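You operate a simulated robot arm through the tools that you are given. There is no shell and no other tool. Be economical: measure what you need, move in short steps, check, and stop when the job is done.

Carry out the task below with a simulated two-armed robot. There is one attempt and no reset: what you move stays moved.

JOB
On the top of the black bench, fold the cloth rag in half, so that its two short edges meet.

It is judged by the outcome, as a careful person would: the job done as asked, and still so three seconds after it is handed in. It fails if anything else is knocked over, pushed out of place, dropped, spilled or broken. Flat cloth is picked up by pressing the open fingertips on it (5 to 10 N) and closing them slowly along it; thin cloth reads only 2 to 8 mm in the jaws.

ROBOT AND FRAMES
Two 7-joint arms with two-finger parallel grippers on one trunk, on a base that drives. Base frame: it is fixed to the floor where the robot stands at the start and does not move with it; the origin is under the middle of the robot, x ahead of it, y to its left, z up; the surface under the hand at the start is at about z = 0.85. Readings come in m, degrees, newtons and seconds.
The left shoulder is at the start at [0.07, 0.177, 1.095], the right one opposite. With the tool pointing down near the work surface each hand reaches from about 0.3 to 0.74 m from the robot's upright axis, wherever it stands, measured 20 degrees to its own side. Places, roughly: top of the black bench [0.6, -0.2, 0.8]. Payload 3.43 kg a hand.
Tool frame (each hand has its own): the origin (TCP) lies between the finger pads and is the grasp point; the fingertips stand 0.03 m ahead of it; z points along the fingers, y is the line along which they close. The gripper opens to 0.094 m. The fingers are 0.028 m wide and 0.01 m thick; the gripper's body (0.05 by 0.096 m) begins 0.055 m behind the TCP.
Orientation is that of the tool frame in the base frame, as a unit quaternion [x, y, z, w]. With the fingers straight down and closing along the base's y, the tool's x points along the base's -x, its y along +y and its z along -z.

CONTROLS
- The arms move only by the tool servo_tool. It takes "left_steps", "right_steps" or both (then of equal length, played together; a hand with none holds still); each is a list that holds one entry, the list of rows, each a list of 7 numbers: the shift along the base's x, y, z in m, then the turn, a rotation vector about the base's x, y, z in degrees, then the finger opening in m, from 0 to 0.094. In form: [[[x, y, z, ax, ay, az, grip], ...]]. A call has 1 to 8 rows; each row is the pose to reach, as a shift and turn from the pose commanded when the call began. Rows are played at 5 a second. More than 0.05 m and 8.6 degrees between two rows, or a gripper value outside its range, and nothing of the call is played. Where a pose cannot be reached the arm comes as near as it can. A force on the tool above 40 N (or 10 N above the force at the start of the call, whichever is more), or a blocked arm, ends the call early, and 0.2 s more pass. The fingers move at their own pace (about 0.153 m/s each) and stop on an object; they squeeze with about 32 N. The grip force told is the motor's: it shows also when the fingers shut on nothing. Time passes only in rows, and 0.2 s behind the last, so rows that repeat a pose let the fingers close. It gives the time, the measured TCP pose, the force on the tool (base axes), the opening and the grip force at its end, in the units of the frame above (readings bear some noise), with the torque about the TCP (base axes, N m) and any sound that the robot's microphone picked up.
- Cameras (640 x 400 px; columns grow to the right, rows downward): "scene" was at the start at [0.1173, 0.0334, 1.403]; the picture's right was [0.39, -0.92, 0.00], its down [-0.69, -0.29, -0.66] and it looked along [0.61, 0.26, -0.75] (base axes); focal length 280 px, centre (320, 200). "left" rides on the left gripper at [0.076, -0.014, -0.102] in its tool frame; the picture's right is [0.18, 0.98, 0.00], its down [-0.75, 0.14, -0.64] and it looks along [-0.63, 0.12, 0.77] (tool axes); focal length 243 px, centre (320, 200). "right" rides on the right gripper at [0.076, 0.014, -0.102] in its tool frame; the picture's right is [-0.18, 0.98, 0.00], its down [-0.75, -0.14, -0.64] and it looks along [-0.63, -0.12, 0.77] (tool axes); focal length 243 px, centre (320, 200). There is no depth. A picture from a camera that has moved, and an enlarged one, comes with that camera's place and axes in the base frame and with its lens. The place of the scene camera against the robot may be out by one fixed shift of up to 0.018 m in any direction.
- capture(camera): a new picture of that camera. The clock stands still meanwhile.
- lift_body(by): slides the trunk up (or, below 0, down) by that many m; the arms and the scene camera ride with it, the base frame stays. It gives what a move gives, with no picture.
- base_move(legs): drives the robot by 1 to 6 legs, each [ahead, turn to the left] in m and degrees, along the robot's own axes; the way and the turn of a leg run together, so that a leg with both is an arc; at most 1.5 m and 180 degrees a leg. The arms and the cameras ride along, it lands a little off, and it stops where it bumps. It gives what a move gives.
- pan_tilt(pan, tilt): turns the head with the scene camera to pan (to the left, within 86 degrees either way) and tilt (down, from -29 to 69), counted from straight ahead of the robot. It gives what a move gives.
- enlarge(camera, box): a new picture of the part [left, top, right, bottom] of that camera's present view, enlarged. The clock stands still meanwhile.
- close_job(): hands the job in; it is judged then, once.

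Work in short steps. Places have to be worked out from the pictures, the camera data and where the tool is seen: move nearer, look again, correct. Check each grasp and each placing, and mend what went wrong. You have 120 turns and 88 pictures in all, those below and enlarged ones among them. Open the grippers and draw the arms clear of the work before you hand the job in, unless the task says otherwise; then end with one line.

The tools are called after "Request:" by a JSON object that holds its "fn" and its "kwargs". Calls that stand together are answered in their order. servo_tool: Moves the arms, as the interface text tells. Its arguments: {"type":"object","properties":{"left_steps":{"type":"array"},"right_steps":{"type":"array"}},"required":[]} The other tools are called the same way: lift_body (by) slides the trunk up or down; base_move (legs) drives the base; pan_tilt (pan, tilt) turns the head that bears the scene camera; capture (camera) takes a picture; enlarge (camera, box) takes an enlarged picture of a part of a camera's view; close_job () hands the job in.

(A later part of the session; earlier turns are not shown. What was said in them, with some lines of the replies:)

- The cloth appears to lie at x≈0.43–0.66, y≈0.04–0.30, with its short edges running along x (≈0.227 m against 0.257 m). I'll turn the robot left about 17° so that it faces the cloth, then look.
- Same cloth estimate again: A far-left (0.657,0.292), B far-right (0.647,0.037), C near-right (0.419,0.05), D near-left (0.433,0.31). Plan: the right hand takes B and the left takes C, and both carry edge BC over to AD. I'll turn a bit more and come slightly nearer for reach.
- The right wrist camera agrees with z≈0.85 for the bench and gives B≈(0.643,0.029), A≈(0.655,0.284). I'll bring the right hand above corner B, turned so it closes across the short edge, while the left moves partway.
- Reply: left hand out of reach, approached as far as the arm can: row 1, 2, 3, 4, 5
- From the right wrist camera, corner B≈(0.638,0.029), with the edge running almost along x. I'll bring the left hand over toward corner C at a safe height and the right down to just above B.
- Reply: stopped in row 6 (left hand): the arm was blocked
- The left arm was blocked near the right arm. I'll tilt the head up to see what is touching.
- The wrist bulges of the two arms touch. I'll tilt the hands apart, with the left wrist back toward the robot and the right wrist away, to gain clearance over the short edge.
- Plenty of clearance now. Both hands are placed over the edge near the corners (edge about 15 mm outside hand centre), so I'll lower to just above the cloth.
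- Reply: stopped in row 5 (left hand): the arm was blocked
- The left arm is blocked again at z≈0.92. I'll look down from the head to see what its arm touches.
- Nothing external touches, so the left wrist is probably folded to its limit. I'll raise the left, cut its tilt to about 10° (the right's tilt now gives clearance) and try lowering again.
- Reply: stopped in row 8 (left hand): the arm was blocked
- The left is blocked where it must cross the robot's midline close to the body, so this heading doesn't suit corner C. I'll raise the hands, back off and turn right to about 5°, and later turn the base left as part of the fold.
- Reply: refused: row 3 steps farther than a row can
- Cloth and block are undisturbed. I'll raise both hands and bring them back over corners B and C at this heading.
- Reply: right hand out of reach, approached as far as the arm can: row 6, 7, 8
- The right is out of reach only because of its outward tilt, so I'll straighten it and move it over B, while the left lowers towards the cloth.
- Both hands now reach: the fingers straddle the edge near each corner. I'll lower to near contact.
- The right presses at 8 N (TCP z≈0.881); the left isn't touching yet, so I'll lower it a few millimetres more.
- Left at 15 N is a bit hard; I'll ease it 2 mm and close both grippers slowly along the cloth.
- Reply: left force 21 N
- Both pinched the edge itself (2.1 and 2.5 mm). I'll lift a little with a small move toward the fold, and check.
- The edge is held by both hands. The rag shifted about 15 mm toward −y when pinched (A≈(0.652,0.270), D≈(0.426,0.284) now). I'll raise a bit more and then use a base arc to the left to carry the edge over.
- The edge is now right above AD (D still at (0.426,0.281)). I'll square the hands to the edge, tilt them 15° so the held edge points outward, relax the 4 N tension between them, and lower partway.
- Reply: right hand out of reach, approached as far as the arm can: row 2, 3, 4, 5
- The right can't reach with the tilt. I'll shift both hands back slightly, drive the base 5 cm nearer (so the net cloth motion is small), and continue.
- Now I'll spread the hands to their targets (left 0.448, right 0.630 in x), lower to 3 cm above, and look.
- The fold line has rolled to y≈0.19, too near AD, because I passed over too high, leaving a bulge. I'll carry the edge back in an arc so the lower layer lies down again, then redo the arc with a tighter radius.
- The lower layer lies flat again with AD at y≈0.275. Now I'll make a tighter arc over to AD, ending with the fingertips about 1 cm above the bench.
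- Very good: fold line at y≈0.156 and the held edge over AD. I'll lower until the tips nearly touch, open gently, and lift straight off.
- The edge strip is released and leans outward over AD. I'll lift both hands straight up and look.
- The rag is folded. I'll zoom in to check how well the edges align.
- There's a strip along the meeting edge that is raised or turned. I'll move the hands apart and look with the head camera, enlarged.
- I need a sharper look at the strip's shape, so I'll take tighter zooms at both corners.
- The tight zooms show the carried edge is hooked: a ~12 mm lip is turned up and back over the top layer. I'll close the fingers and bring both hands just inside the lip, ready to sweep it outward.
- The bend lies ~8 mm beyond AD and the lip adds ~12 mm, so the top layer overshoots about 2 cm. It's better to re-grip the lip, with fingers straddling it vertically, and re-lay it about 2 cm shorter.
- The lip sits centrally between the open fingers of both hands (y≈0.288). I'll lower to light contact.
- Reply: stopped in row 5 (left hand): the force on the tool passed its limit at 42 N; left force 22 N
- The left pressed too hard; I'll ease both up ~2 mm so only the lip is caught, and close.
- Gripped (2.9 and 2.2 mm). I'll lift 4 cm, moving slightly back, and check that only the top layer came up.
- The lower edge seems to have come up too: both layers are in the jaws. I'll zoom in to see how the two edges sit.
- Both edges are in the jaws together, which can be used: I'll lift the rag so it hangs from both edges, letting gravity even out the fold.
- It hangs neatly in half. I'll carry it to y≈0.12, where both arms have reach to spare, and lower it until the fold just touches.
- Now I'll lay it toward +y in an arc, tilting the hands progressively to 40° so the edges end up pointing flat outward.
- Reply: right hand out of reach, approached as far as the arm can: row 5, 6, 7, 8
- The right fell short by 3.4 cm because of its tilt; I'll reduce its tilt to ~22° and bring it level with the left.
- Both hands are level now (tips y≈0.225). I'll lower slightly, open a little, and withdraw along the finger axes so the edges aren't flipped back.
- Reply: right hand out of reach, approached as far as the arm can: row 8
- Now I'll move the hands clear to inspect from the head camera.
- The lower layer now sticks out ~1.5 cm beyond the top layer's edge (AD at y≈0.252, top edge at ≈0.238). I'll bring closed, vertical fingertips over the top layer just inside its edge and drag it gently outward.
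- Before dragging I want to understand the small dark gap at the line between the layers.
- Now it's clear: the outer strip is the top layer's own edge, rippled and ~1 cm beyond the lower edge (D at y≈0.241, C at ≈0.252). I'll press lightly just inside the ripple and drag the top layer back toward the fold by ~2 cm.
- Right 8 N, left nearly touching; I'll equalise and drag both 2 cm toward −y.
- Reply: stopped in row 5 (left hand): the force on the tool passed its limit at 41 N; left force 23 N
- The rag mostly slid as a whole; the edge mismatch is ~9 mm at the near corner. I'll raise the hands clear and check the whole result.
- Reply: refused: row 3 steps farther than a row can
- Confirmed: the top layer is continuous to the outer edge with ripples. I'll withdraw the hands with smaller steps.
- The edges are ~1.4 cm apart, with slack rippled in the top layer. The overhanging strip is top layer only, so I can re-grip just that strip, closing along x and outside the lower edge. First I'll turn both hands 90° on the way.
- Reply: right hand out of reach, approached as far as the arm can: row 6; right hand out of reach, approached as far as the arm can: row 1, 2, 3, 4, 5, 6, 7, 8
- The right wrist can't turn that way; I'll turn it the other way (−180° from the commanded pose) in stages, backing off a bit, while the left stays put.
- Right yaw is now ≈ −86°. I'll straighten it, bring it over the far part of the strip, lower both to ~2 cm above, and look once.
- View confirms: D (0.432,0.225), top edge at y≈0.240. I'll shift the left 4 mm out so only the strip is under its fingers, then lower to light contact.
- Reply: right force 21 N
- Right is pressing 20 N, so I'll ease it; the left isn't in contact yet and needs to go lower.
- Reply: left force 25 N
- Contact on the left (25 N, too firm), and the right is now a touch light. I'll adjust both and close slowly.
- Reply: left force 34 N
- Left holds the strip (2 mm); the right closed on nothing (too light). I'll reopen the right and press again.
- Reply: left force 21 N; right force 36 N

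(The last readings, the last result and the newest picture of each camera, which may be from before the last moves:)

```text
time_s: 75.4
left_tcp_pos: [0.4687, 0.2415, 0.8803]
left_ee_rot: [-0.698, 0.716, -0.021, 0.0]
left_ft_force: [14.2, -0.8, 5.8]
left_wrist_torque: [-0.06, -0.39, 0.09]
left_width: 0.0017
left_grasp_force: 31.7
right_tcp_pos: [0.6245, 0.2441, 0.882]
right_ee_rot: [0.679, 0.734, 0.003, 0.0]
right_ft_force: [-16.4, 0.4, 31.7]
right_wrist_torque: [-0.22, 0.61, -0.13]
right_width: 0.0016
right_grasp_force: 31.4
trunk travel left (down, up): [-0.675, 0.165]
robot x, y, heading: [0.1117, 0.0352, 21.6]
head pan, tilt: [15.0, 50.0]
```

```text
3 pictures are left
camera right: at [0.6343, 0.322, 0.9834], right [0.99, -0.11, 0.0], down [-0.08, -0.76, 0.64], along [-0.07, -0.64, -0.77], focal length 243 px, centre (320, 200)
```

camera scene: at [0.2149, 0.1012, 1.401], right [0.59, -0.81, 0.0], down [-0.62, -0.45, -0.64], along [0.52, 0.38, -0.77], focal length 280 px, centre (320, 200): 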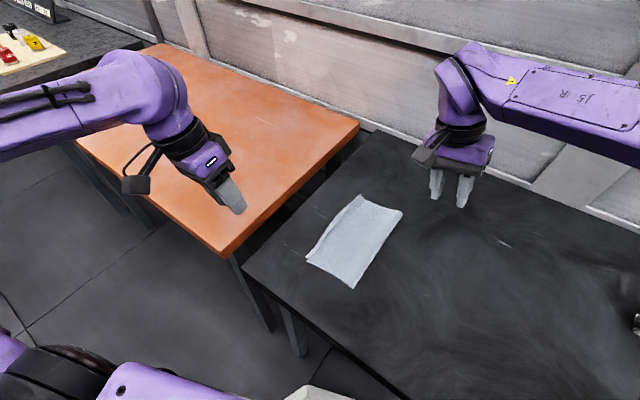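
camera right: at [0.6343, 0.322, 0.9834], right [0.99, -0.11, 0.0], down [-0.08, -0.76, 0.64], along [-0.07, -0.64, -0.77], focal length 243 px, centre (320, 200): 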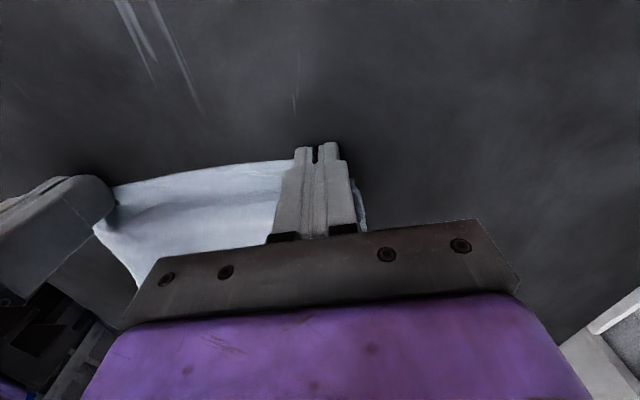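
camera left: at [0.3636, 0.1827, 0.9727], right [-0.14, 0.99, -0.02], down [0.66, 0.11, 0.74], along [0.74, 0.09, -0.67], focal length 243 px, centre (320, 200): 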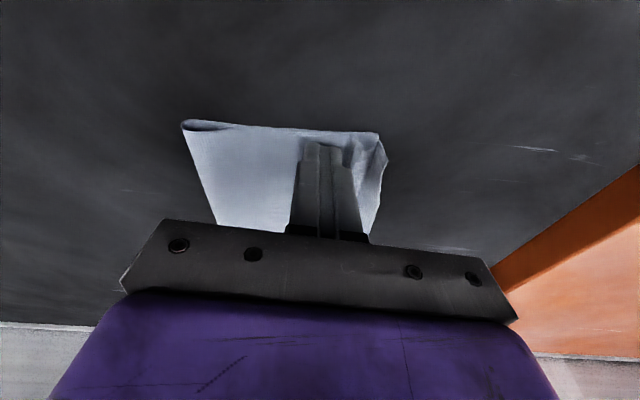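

Both hold the top strip, with 15 N of tension between them. I'll relax that, lift, and arc back toward −y so the lower layer lies flat again.

Request:
{"fn": "servo_tool", "kwargs": {"left_steps": [[[0.004, -0.006, 0.015, 0, 0, 0, 0], [0.005, -0.025, 0.05, 0, 0, 0, 0], [0.005, -0.05, 0.08, 0, 0, 0, 0], [0.005, -0.085, 0.1, 0, 0, 0, 0], [0.005, -0.115, 0.1, 0, 0, 0, 0], [0.005, -0.13, 0.09, 0, 0, 0, 0], [0.005, -0.13, 0.09, 0, 0, 0, 0]]], "right_steps": [[[-0.004, -0.006, 0.015, 0, 0, 0, 0], [-0.005, -0.025, 0.05, 0, 0, 0, 0], [-0.005, -0.05, 0.08, 0, 0, 0, 0], [-0.005, -0.085, 0.1, 0, 0, 0, 0], [-0.005, -0.115, 0.1, 0, 0, 0, 0], [-0.005, -0.13, 0.09, 0, 0, 0, 0], [-0.005, -0.13, 0.09, 0, 0, 0, 0]]]}}

Request:
{"fn": "capture", "kwargs": {"camera": "left"}}

```text
time_s: 77.0
left_tcp_pos: [0.4742, 0.1109, 0.9763]
left_ee_rot: [-0.694, 0.72, -0.02, -0.003]
left_ft_force: [1.4, -0.3, 0.5]
left_wrist_torque: [-0.06, -0.04, 0.02]
left_width: 0.0016
left_grasp_force: 32.3
right_tcp_pos: [0.6232, 0.1176, 0.9687]
right_ee_rot: [0.679, 0.734, 0.001, 0.001]
right_ft_force: [-1.0, -0.3, -0.9]
right_wrist_torque: [-0.03, 0.04, 0.0]
right_width: 0.0017
right_grasp_force: 31.7
trunk travel left (down, up): [-0.675, 0.165]
robot x, y, heading: [0.1089, 0.0354, 21.4]
head pan, tilt: [15.0, 50.0]
```

```text
2 pictures are left
camera left: at [0.4837, 0.0383, 1.0798], right [-0.99, -0.15, -0.02], down [-0.13, 0.78, 0.61], along [-0.08, 0.61, -0.79], focal length 243 px, centre (320, 200)
```

left: 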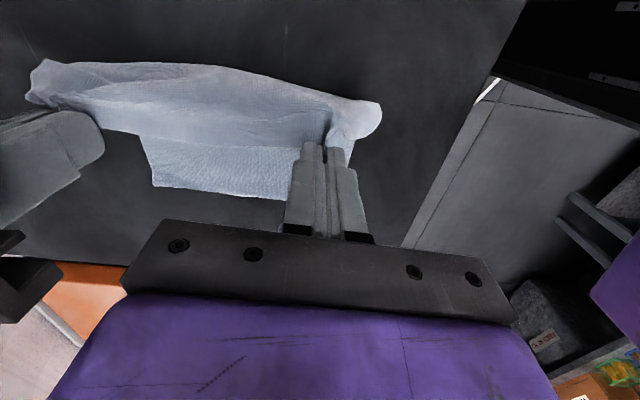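

Only the top layer is lifted, and the lower edge AD lies flat (A≈(0.657,0.228), y≈0.221 near the left hand). Now I'll arc back so the held edge lands right on AD.

Request:
{"fn": "servo_tool", "kwargs": {"left_steps": [[[0, 0.019, 0.009, 0, 0, 0, 0], [0, 0.054, -0.004, 0, 0, 0, 0], [0, 0.079, -0.026, 0, 0, 0, 0], [0, 0.097, -0.054, 0, 0, 0, 0], [0, 0.107, -0.078, 0, 0, 0, 0], [0, 0.111, -0.09, 0, 0, 0, 0], [0, 0.111, -0.09, 0, 0, 0, 0]]], "right_steps": [[[0, 0.019, 0.012, 0, 0, 0, 0], [0, 0.053, 0.002, 0, 0, 0, 0], [0, 0.078, -0.02, 0, 0, 0, 0], [0, 0.096, -0.047, 0, 0, 0, 0], [0, 0.106, -0.071, 0, 0, 0, 0], [0, 0.11, -0.083, 0, 0, 0, 0], [0, 0.11, -0.083, 0, 0, 0, 0]]]}}

```text
time_s: 78.6
left_tcp_pos: [0.4793, 0.2223, 0.8847]
left_ee_rot: [-0.697, 0.717, -0.022, 0.002]
left_ft_force: [0.5, 0.1, -0.1]
left_wrist_torque: [0.0, -0.02, 0.01]
left_width: 0.0014
left_grasp_force: 31.7
right_tcp_pos: [0.6249, 0.2257, 0.8848]
right_ee_rot: [0.679, 0.734, 0.001, 0.0]
right_ft_force: [-0.6, 0.0, 0.2]
right_wrist_torque: [-0.01, 0.0, 0.04]
right_width: 0.0015
right_grasp_force: 31.7
trunk travel left (down, up): [-0.675, 0.165]
robot x, y, heading: [0.1113, 0.0312, 21.4]
head pan, tilt: [15.0, 50.0]
```

Landed on AD. I'll lower 2–3 mm, open (which spreads the gathered cloth), and lift straight off.

Request:
{"fn": "servo_tool", "kwargs": {"left_steps": [[[-0.004, 0, -0.002, 0, 0, 0, 0], [-0.004, 0, -0.002, 0, 0, 0, 0.01], [-0.004, 0, -0.001, 0, 0, 0, 0.022], [-0.004, 0, 0.0, 0, 0, 0, 0.03], [-0.004, 0, 0.015, 0, 0, 0, 0.03], [-0.004, 0, 0.05, 0, 0, 0, 0.03], [-0.004, 0, 0.09, 0, 0, 0, 0.03]]], "right_steps": [[[0.002, 0, -0.002, 0, 0, 0, 0], [0.002, 0, -0.002, 0, 0, 0, 0.01], [0.002, 0, -0.001, 0, 0, 0, 0.022], [0.002, 0, 0.0, 0, 0, 0, 0.03], [0.002, 0, 0.015, 0, 0, 0, 0.03], [0.002, 0, 0.05, 0, 0, 0, 0.03], [0.002, 0, 0.09, 0, 0, 0, 0.03]]]}}

Request:
{"fn": "servo_tool", "kwargs": {"left_steps": [[[0, 0.04, 0.01, 0, 0, 0, 0.03], [-0.02, 0.08, 0.01, 0, 0, 0, 0.03], [-0.04, 0.12, 0.01, 0, 0, 0, 0.03], [-0.06, 0.16, 0.01, 0, 0, 0, 0.03], [-0.08, 0.19, 0.01, 0, 0, 0, 0.03]]], "right_steps": [[[0, -0.04, 0.01, 0, 0, 0, 0.03], [0, -0.08, 0.01, 0, 0, 0, 0.03], [0, -0.12, 0.01, 0, 0, 0, 0.03], [0, -0.16, 0.01, 0, 0, 0, 0.03], [0, -0.19, 0.01, 0, 0, 0, 0.03]]]}}

Request:
{"fn": "enlarge", "kwargs": {"camera": "scene", "box": [310, 180, 470, 310]}}

```text
time_s: 80.2
left_tcp_pos: [0.4648, 0.2226, 0.9603]
left_ee_rot: [-0.691, 0.723, -0.001, 0.003]
left_ft_force: [0.3, 0.1, -0.6]
left_wrist_torque: [0.0, -0.01, -0.03]
left_width: 0.0297
left_grasp_force: 0.1
right_tcp_pos: [0.626, 0.2243, 0.9772]
right_ee_rot: [0.679, 0.734, 0.0, 0.001]
right_ft_force: [-0.2, 0.9, -0.1]
right_wrist_torque: [-0.01, -0.01, 0.0]
right_width: 0.0299
right_grasp_force: 0.1
trunk travel left (down, up): [-0.675, 0.165]
robot x, y, heading: [0.1123, 0.0347, 21.3]
head pan, tilt: [15.0, 50.0]
```

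```text
time_s: 81.4
left_tcp_pos: [0.3846, 0.4154, 0.9691]
left_ee_rot: [-0.692, 0.722, -0.002, 0.001]
left_ft_force: [-1.8, 0.4, -0.5]
left_wrist_torque: [-0.01, -0.02, 0.03]
left_width: 0.03
left_grasp_force: 0.1
right_tcp_pos: [0.6224, 0.0385, 0.9851]
right_ee_rot: [0.679, 0.734, 0.0, 0.001]
right_ft_force: [-0.4, -0.3, -0.1]
right_wrist_torque: [-0.04, -0.01, 0.01]
right_width: 0.0298
right_grasp_force: 0.0
trunk travel left (down, up): [-0.675, 0.165]
robot x, y, heading: [0.1096, 0.0354, 21.4]
head pan, tilt: [15.0, 50.0]
```

```text
3.08 times, centred on (390, 245) of scene
camera zoom: at [0.2118, 0.1043, 1.4012], right [0.59, -0.8, 0.0], down [-0.61, -0.46, -0.64], along [0.52, 0.38, -0.77], focal length 861 px, centre (105, 62)
```

zoom: 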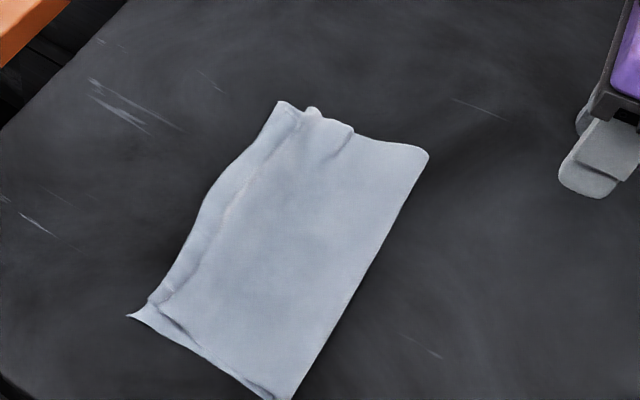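

The rag lies folded on the bench with its short edges meeting to within about a centimetre along most of their length, a bit more at the near corner. The grippers are open, the hands are clear, and nothing else looks disturbed, so I'm handing in.

Request:
{"fn": "close_job", "kwargs": {}}

```text
The job is handed in.
```

I folded the rag in half on the black bench and handed the job in. Its two short edges meet to within about 1 cm along most of their length, with a gap of up to about 2 cm at the corner nearest the robot. A few light creases remain near that edge.
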